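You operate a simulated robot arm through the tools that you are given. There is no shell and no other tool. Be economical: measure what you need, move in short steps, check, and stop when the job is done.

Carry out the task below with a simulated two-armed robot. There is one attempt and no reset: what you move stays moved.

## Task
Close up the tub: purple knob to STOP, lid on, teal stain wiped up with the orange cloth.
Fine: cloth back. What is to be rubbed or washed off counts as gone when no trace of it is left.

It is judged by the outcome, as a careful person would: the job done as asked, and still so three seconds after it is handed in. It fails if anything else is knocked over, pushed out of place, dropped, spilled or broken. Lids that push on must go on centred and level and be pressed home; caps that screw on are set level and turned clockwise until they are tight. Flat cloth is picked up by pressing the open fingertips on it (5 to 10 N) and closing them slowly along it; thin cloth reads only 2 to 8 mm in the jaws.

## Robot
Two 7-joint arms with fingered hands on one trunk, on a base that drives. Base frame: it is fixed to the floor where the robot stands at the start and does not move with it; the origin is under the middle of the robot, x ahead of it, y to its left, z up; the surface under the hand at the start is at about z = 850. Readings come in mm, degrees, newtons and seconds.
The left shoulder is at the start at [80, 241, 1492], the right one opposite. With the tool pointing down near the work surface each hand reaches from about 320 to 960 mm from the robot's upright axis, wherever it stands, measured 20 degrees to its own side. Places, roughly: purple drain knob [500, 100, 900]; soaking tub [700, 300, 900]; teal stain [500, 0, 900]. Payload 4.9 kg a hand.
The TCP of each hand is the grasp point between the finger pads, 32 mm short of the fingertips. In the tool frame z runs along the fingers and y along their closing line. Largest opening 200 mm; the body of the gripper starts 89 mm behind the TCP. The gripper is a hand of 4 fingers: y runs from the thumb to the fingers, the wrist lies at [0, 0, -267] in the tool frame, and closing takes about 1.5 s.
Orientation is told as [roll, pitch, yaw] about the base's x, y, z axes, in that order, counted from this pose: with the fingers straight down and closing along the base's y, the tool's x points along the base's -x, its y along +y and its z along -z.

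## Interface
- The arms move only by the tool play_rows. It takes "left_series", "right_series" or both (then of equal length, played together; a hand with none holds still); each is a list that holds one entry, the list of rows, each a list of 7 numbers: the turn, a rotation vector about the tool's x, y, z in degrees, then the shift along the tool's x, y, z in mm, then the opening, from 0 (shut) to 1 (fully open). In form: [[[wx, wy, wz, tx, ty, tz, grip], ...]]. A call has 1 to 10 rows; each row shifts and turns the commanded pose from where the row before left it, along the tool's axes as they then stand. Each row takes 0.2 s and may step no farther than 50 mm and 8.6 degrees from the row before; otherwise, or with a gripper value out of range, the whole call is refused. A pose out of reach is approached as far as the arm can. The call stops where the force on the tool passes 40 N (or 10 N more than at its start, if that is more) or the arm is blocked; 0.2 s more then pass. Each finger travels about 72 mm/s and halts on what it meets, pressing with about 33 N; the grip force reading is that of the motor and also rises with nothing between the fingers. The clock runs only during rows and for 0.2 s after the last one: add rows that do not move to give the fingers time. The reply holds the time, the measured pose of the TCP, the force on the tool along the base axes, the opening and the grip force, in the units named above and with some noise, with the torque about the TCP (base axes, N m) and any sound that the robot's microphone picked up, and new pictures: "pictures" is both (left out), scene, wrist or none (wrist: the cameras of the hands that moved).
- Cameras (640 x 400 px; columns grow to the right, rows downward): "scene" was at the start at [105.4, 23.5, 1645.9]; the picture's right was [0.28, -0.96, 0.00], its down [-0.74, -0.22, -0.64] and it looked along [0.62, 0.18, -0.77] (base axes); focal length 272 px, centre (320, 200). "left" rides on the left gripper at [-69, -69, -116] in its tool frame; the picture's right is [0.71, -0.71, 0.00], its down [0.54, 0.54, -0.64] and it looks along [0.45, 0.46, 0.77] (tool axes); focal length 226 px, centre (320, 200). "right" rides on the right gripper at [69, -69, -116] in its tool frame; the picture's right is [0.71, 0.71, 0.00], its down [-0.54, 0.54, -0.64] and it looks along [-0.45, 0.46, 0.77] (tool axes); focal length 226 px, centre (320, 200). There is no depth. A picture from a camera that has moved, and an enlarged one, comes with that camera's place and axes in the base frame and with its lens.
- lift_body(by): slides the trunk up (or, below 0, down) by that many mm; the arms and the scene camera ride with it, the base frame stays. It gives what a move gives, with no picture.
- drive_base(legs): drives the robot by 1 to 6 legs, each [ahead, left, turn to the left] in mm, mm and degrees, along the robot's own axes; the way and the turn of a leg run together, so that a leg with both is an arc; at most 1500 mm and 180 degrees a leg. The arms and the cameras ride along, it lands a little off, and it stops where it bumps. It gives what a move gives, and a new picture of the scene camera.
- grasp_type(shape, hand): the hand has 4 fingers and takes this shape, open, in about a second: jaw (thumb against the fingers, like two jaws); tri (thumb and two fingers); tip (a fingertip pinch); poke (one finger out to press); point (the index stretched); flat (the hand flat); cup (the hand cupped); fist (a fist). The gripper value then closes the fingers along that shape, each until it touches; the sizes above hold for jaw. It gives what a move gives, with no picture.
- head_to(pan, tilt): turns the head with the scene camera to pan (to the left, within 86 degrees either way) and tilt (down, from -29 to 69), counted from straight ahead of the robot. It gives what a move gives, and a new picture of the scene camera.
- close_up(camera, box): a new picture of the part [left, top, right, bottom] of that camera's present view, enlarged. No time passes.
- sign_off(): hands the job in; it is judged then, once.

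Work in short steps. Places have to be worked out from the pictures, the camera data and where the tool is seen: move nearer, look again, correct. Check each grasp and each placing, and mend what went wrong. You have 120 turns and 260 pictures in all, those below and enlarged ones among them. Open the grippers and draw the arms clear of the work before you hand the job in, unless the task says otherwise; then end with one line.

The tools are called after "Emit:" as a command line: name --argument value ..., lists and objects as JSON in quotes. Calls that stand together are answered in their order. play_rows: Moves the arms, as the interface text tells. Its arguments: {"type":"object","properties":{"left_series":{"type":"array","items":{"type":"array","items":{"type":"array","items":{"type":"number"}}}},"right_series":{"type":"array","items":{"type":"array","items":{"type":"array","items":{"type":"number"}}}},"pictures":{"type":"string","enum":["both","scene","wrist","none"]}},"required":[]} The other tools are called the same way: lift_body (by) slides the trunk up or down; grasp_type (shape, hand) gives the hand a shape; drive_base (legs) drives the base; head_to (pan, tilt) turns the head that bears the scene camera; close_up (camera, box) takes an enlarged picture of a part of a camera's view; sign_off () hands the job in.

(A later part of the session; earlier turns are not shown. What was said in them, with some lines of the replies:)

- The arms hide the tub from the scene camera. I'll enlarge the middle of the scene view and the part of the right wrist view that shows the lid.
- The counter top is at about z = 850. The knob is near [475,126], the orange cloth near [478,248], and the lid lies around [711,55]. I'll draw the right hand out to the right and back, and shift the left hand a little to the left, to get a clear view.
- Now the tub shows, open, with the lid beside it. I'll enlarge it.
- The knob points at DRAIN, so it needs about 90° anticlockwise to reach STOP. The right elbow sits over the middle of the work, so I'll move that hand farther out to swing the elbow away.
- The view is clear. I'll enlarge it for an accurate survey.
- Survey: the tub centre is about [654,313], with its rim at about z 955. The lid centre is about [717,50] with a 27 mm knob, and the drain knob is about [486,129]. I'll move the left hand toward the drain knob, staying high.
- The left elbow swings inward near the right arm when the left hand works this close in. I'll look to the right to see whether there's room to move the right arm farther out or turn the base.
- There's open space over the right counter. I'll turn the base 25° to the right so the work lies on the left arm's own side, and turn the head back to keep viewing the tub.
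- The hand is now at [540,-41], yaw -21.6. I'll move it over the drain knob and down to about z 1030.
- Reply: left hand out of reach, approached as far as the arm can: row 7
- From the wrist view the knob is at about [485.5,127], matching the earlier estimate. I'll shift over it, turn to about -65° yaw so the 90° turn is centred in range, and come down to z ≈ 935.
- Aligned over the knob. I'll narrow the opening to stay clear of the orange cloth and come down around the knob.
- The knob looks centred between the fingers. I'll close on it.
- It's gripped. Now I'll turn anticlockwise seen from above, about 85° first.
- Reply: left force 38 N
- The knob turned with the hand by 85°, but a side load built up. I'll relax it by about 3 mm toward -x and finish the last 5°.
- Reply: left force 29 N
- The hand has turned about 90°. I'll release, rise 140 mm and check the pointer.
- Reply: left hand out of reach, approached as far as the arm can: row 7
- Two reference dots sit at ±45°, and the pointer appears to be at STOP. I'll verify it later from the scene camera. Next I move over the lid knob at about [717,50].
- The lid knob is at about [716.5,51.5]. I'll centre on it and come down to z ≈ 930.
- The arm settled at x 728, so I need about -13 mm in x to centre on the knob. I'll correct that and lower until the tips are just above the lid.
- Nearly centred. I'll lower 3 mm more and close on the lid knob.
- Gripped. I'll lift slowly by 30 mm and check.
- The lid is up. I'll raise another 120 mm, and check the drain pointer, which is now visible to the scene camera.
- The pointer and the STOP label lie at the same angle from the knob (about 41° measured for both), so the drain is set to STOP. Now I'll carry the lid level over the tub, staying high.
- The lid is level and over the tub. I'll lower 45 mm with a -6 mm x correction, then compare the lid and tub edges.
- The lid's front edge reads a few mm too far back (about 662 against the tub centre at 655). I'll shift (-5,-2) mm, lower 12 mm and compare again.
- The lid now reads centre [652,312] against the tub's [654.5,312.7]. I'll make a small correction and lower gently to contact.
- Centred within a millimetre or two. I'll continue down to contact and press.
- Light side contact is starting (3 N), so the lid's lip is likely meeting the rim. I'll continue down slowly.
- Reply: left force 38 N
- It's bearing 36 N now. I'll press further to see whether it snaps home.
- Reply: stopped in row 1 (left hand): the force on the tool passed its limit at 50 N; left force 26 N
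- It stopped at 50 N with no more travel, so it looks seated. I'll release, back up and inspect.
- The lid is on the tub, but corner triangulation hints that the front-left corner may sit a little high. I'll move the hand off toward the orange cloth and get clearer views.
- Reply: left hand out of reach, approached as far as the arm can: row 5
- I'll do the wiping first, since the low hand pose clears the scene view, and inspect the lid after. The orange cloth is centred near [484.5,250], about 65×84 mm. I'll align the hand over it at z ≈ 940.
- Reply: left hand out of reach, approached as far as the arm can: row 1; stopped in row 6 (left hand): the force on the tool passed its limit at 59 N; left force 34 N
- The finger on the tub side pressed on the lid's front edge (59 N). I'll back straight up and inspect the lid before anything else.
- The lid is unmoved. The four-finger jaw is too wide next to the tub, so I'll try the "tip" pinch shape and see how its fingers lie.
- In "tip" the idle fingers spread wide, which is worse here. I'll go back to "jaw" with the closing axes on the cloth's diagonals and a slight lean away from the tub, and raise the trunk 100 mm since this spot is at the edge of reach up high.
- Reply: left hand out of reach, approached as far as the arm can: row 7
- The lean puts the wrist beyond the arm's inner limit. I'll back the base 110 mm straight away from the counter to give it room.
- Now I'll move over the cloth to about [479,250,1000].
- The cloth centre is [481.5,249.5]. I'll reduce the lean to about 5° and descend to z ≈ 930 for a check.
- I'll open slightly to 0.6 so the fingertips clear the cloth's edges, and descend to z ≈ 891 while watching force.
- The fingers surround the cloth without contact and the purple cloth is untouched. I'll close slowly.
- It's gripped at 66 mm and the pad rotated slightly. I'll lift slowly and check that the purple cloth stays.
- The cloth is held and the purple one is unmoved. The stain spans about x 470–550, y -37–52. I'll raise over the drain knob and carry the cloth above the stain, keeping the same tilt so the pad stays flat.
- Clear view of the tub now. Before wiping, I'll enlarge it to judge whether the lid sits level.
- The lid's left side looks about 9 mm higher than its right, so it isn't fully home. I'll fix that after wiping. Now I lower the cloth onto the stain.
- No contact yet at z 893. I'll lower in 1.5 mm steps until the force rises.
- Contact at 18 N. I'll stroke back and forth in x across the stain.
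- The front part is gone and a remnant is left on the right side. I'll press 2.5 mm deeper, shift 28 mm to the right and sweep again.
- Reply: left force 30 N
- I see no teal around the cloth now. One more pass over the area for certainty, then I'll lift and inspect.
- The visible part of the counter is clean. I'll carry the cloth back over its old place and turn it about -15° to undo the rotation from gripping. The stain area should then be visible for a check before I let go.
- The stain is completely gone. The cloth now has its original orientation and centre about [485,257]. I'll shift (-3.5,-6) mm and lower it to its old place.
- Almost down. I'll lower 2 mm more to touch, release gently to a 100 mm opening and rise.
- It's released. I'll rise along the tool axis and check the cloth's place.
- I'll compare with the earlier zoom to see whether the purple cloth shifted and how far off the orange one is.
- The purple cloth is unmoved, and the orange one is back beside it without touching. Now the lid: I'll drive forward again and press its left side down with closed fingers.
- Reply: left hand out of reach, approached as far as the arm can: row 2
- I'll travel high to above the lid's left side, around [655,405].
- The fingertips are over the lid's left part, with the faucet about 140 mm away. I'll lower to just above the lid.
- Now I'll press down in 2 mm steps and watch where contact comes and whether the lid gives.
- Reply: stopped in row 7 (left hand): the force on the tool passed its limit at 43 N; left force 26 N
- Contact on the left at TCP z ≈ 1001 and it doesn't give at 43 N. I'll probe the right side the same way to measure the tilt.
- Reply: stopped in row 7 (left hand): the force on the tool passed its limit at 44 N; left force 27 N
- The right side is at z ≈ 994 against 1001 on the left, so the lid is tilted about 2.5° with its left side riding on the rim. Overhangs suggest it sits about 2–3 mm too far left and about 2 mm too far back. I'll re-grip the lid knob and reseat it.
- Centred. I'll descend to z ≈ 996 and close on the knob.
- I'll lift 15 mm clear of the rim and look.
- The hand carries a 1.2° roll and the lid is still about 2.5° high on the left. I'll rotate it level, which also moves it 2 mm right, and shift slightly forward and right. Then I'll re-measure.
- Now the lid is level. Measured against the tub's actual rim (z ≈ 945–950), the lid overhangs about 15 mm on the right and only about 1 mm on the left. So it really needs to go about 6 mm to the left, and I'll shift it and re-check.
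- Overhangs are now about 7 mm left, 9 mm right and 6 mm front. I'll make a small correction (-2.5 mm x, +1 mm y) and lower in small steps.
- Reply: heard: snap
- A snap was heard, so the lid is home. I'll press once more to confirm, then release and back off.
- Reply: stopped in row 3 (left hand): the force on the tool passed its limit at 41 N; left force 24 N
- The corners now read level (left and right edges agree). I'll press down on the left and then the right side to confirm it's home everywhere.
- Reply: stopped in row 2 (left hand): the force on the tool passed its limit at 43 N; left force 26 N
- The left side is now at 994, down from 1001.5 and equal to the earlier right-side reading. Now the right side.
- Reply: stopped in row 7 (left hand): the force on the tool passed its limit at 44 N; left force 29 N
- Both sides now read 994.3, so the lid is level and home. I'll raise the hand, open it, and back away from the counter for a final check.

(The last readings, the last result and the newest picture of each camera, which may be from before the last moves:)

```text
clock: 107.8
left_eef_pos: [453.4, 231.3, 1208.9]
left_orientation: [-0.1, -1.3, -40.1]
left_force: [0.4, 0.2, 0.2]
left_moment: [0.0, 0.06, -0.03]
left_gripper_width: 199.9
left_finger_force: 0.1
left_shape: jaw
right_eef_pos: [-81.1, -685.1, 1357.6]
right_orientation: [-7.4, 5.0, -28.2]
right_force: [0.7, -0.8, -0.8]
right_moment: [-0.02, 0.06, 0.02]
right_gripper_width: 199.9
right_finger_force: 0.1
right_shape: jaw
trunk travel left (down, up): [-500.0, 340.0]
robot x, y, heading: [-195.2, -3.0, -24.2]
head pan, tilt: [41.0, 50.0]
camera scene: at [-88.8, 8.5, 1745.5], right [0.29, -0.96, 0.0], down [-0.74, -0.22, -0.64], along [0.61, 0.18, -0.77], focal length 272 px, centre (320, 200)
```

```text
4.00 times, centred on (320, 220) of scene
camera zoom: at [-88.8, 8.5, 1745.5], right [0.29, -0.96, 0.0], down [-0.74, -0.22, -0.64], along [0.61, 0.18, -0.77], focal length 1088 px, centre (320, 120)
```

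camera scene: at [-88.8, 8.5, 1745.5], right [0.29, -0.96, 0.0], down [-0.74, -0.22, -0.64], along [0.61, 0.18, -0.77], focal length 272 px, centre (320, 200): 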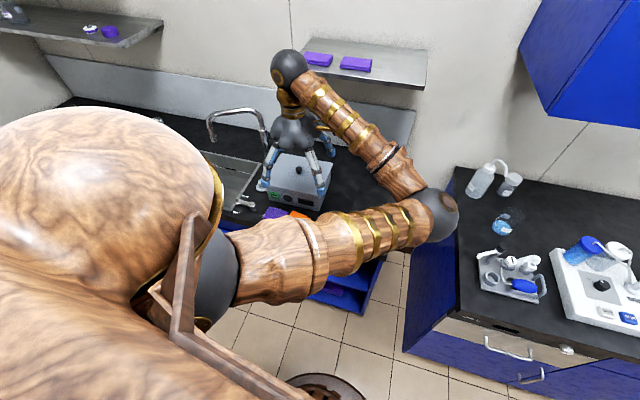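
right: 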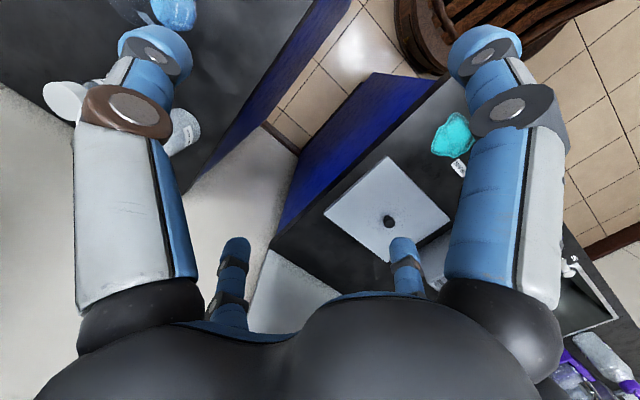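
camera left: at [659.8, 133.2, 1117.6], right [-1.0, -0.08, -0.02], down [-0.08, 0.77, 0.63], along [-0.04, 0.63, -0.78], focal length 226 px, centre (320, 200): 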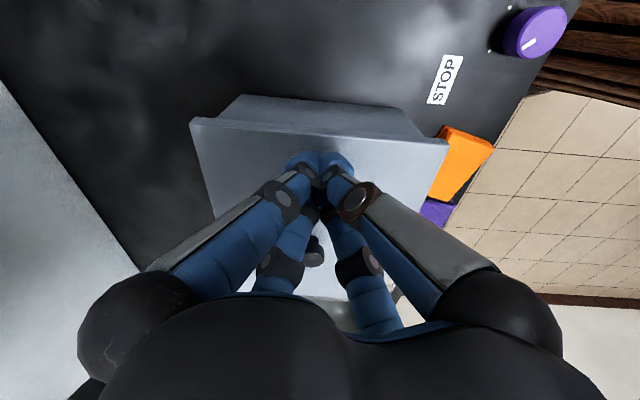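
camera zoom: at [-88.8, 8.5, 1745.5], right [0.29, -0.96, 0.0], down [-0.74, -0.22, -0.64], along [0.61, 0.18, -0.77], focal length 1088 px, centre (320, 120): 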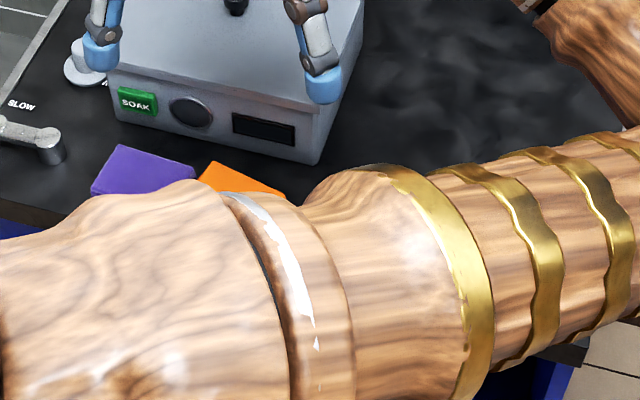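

I'm backed off and the hand is above the cloth anyway. I'll take a wrist view of the cloths and knob for the final state.

Emit:
close_up --camera "left" --box '[160, 0, 480, 200]'

```text
2.00 times, centred on (320, 100) of left
camera zoom: at [460.5, 136.8, 1327.5], right [-1.0, -0.09, -0.02], down [-0.08, 0.77, 0.63], along [-0.04, 0.63, -0.78], focal length 452 px, centre (320, 400)
```

zoom: 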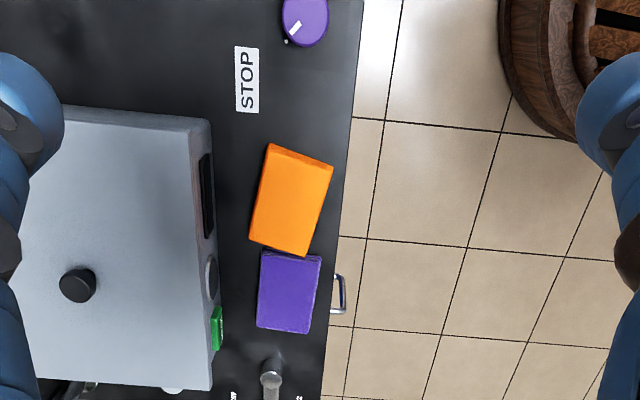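

The orange cloth lies rotated by about 15° and abuts the purple one, so I'll tidy it. I'll lower slightly spread fingertips onto it and drag it back to its original alignment.

Emit:
play_rows --left_series '[[[0, 0, 0, 0, 40, 0, 0.7], [0, 0, 0, 0, 0, 45, 0.45], [0, 0, 0, 0, 0, 45, 0.2], [0, 0, 0, 0, 0, 45, 0.2], [0, 0, 0, 0, 0, 45, 0.2], [0, 0, 0, 0, 0, 45, 0.2], [0, 0, 0, 0, 0, 40, 0.2], [0, 0, 0, 0, 0, 0, 0.2]]]'

```text
clock: 109.6
left_eef_pos: [483.1, 258.6, 946.5]
left_orientation: [0.1, -1.5, -40.1]
left_force: [0.0, 0.1, 0.3]
left_moment: [0.03, 0.0, 0.0]
left_gripper_width: 40.4
left_finger_force: 0.1
left_shape: jaw
right_eef_pos: [-84.8, -685.4, 1357.0]
right_orientation: [-7.4, 4.9, -28.1]
right_force: [0.7, 0.1, 0.6]
right_moment: [0.0, 0.01, 0.0]
right_gripper_width: 199.7
right_finger_force: 0.0
right_shape: jaw
trunk travel left (down, up): [-500.0, 340.0]
robot x, y, heading: [-199.4, -4.9, -24.4]
head pan, tilt: [41.0, 50.0]
camera scene: at [-93.3, 8.3, 1745.9], right [0.29, -0.96, 0.0], down [-0.73, -0.22, -0.64], along [0.62, 0.18, -0.77], focal length 272 px, centre (320, 200)
camera left: at [489.5, 165.3, 1063.6], right [-1.0, -0.09, -0.02], down [-0.08, 0.77, 0.63], along [-0.04, 0.63, -0.78], focal length 226 px, centre (320, 200)
```

scene: 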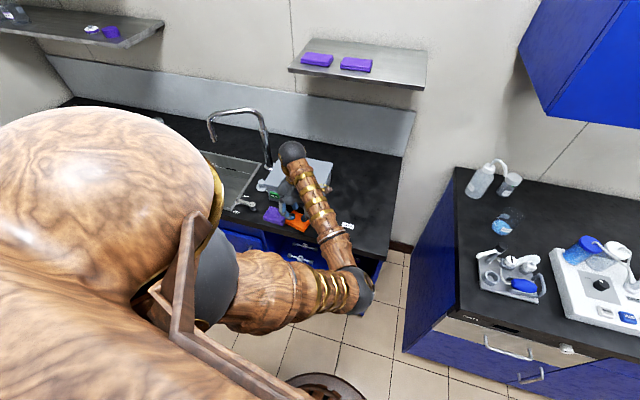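
left: 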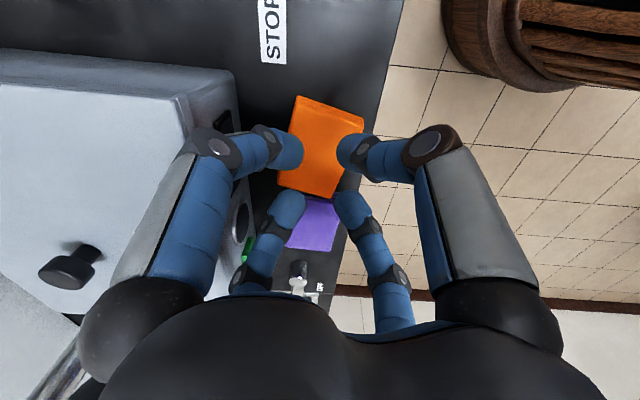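

The tips are over the cloth. I'll lower to light contact.

Emit:
play_rows --left_series '[[[0, 0, 0, 0, 0, 15, 0.2], [0, 0, 0, 0, 0, 15, 0.2], [0, 0, 0, 0, 0, 8, 0.2], [0, 0, 0, 0, 0, 2, 0.2], [0, 0, 0, 0, 0, 2, 0.2], [0, 0, 0, 0, 0, 2, 0.2], [0, 0, 0, 0, 0, 0, 0.2]]]' --pictures "none"

```text
clock: 111.2
left_eef_pos: [482.8, 257.5, 903.8]
left_orientation: [0.2, -1.4, -40.2]
left_force: [-0.3, 1.8, 17.1]
left_moment: [0.15, 0.29, 0.01]
left_gripper_width: 40.8
left_finger_force: 0.1
left_shape: jaw
right_eef_pos: [-85.8, -685.2, 1357.8]
right_orientation: [-7.3, 4.7, -28.0]
right_force: [0.6, 0.6, 0.2]
right_moment: [-0.01, 0.01, 0.0]
right_gripper_width: 199.8
right_finger_force: 0.1
right_shape: jaw
trunk travel left (down, up): [-500.0, 340.0]
robot x, y, heading: [-195.5, 0.9, -24.4]
head pan, tilt: [41.0, 50.0]
```

Contact at 17 N. I'll drag 17 mm to the right, then turn 15° anticlockwise.

Emit:
play_rows --left_series '[[[0, 0, 0, -2.7, -5.2, 0, 0.2], [0, 0, 0, -2.7, -5.2, 0, 0.2], [0, 0, 0, -2.7, -5.2, 0, 0.2], [0, 0, -5, 0, 0, 0, 0.2], [0, 0, -5, 0, 0, 0, 0.2], [0, 0, -5, 0, 0, 0, 0.2], [0, 0, 0, 0, 0, 0, 0.2]]]' --pictures "wrist"

```text
clock: 112.8
left_eef_pos: [478.4, 239.2, 903.9]
left_orientation: [-0.3, -1.5, -25.1]
left_force: [1.6, -0.3, 10.8]
left_moment: [0.1, -0.07, -0.08]
left_gripper_width: 40.5
left_finger_force: 0.0
left_shape: jaw
right_eef_pos: [-85.5, -685.9, 1358.9]
right_orientation: [-7.2, 4.8, -28.2]
right_force: [0.9, -0.6, 1.2]
right_moment: [0.0, -0.04, 0.01]
right_gripper_width: 199.9
right_finger_force: 0.1
right_shape: jaw
trunk travel left (down, up): [-500.0, 340.0]
robot x, y, heading: [-194.8, -3.1, -24.0]
head pan, tilt: [41.0, 50.0]
camera left: at [509.2, 150.5, 1022.1], right [-0.94, -0.34, -0.02], down [-0.27, 0.73, 0.63], along [-0.2, 0.59, -0.78], focal length 226 px, centre (320, 200)
```

left: 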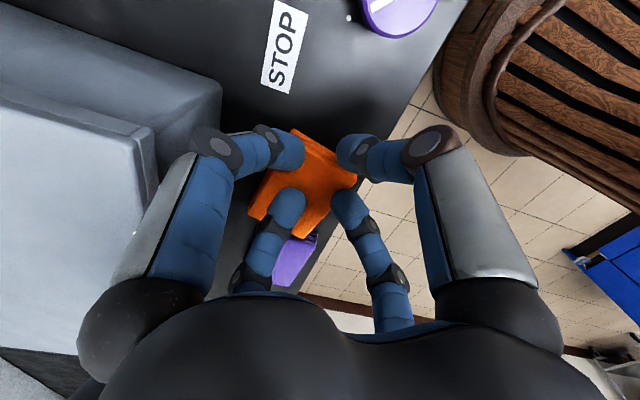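

The cloth moved. I'll lift off and rise to see the result.

Emit:
play_rows --left_series '[[[0, 0, 0, 0, 0, -10, 0.2], [0, 0, 0, 0, 0, -30, 0.2], [0, 0, 0, 0, 0, -45, 0.2], [0, 0, 0, 0, 0, -45, 0.2], [0, 0, 0, 0, 0, -45, 0.3], [0, 0, 0, 0, 0, -45, 0.6], [0, 0, 0, 0, 0, -45, 1], [0, 0, 0, 0, 0, 0, 1], [0, 0, 0, 0, 0, 0, 1]]]'

Emit:
close_up --camera "left" --box '[160, 0, 480, 200]'

```text
clock: 114.8
left_eef_pos: [473.3, 243.6, 1170.3]
left_orientation: [-0.2, -1.5, -25.2]
left_force: [-0.1, -0.3, 0.0]
left_moment: [-0.02, -0.01, -0.01]
left_gripper_width: 198.4
left_finger_force: 0.1
left_shape: jaw
right_eef_pos: [-84.7, -685.4, 1357.2]
right_orientation: [-7.4, 4.9, -28.0]
right_force: [0.4, 0.3, 0.0]
right_moment: [-0.01, 0.01, 0.0]
right_gripper_width: 200.0
right_finger_force: 0.1
right_shape: jaw
trunk travel left (down, up): [-500.0, 340.0]
robot x, y, heading: [-198.8, -1.8, -24.4]
head pan, tilt: [41.0, 50.0]
camera scene: at [-93.8, 8.9, 1745.9], right [0.29, -0.96, 0.0], down [-0.73, -0.22, -0.64], along [0.62, 0.18, -0.77], focal length 272 px, centre (320, 200)
camera left: at [504.5, 155.4, 1287.5], right [-0.94, -0.34, -0.01], down [-0.27, 0.73, 0.63], along [-0.2, 0.59, -0.78], focal length 226 px, centre (320, 200)
```

scene: 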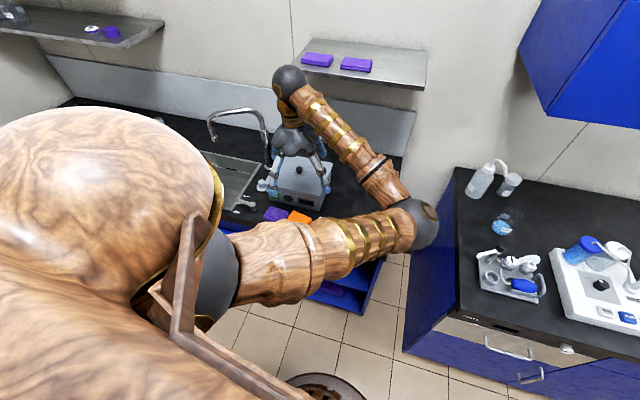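
left: 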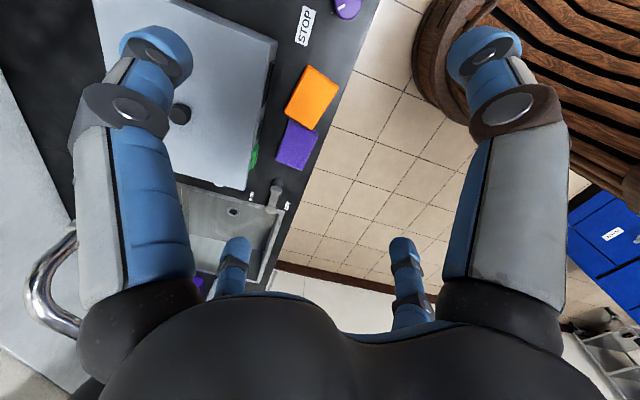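

```text
2.00 times, centred on (320, 100) of left
camera zoom: at [504.5, 155.4, 1287.5], right [-0.94, -0.34, -0.01], down [-0.27, 0.73, 0.63], along [-0.2, 0.59, -0.78], focal length 452 px, centre (320, 400)
```

zoom: 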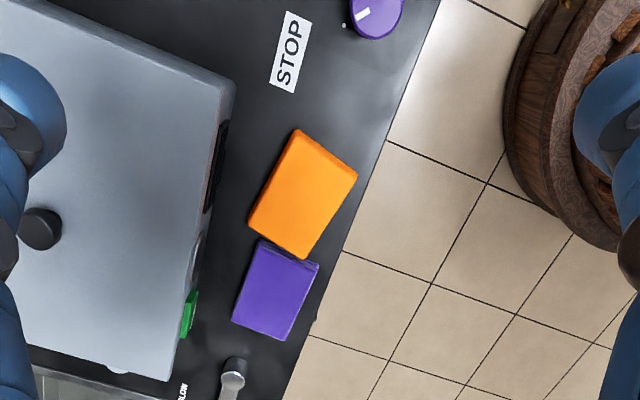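

The cloth now sits about 1 cm from its original spot, next to the purple one and nearly square. The knob is at STOP, the lid is home and the counter is clean. I'll back the robot off a bit more and take a last look.

Emit:
drive_base --legs '[[-109, -50, 0]]'

Emit:
close_up --camera "left" --box '[100, 0, 420, 220]'

Emit:
close_up --camera "scene" --box '[250, 140, 400, 240]'

```text
clock: 116.0
left_eef_pos: [356.7, 242.2, 1168.3]
left_orientation: [-0.4, -1.3, -25.2]
left_force: [-0.3, 0.4, -0.4]
left_moment: [0.02, 0.01, -0.02]
left_gripper_width: 199.9
left_finger_force: 0.1
left_shape: jaw
right_eef_pos: [-202.3, -685.6, 1357.9]
right_orientation: [-7.4, 5.0, -28.1]
right_force: [0.1, -0.8, 0.1]
right_moment: [0.0, 0.02, -0.04]
right_gripper_width: 200.1
right_finger_force: 0.0
right_shape: jaw
trunk travel left (down, up): [-500.0, 340.0]
robot x, y, heading: [-312.4, -1.9, -24.5]
head pan, tilt: [41.0, 50.0]
camera scene: at [-209.5, 7.7, 1745.6], right [0.28, -0.96, 0.0], down [-0.74, -0.22, -0.64], along [0.61, 0.18, -0.77], focal length 272 px, centre (320, 200)
```

scene: 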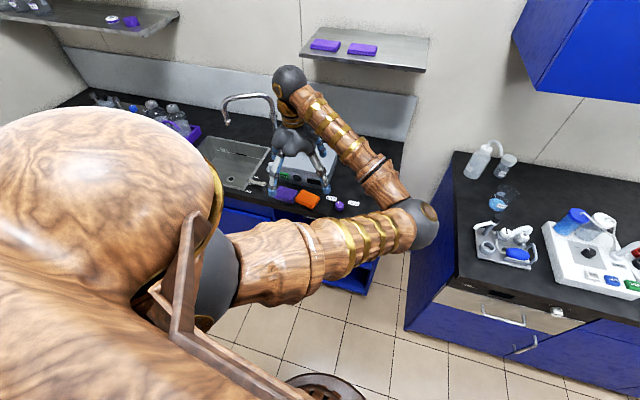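

```text
1.82 times, centred on (260, 110) of left
camera zoom: at [388.2, 153.2, 1285.6], right [-0.94, -0.34, -0.01], down [-0.27, 0.73, 0.63], along [-0.2, 0.59, -0.78], focal length 411 px, centre (429, 364)
```

zoom: 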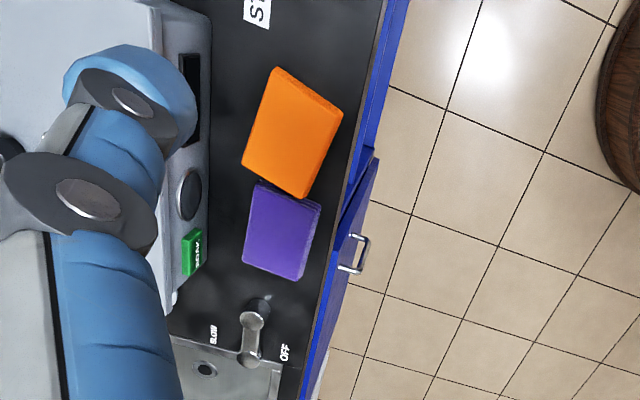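

```text
4.00 times, centred on (325, 190) of scene
camera zoom: at [-209.5, 7.7, 1745.6], right [0.28, -0.96, 0.0], down [-0.74, -0.22, -0.64], along [0.61, 0.18, -0.77], focal length 1088 px, centre (300, 240)
```

zoom: 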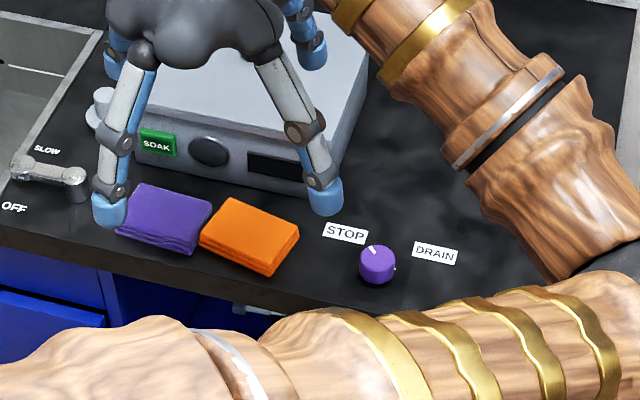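

The knob is at STOP, the lid is snapped on level, the stain is gone, the cloth is back and the hands are open and clear. I'll hand it in.

Emit:
sign_off

```text
The job is handed in.
```

The tub is closed up: the drain knob is at STOP, the lid is snapped on and level, the teal stain is wiped away, and the orange cloth is back about 1–1.5 cm from its original spot, slightly turned.
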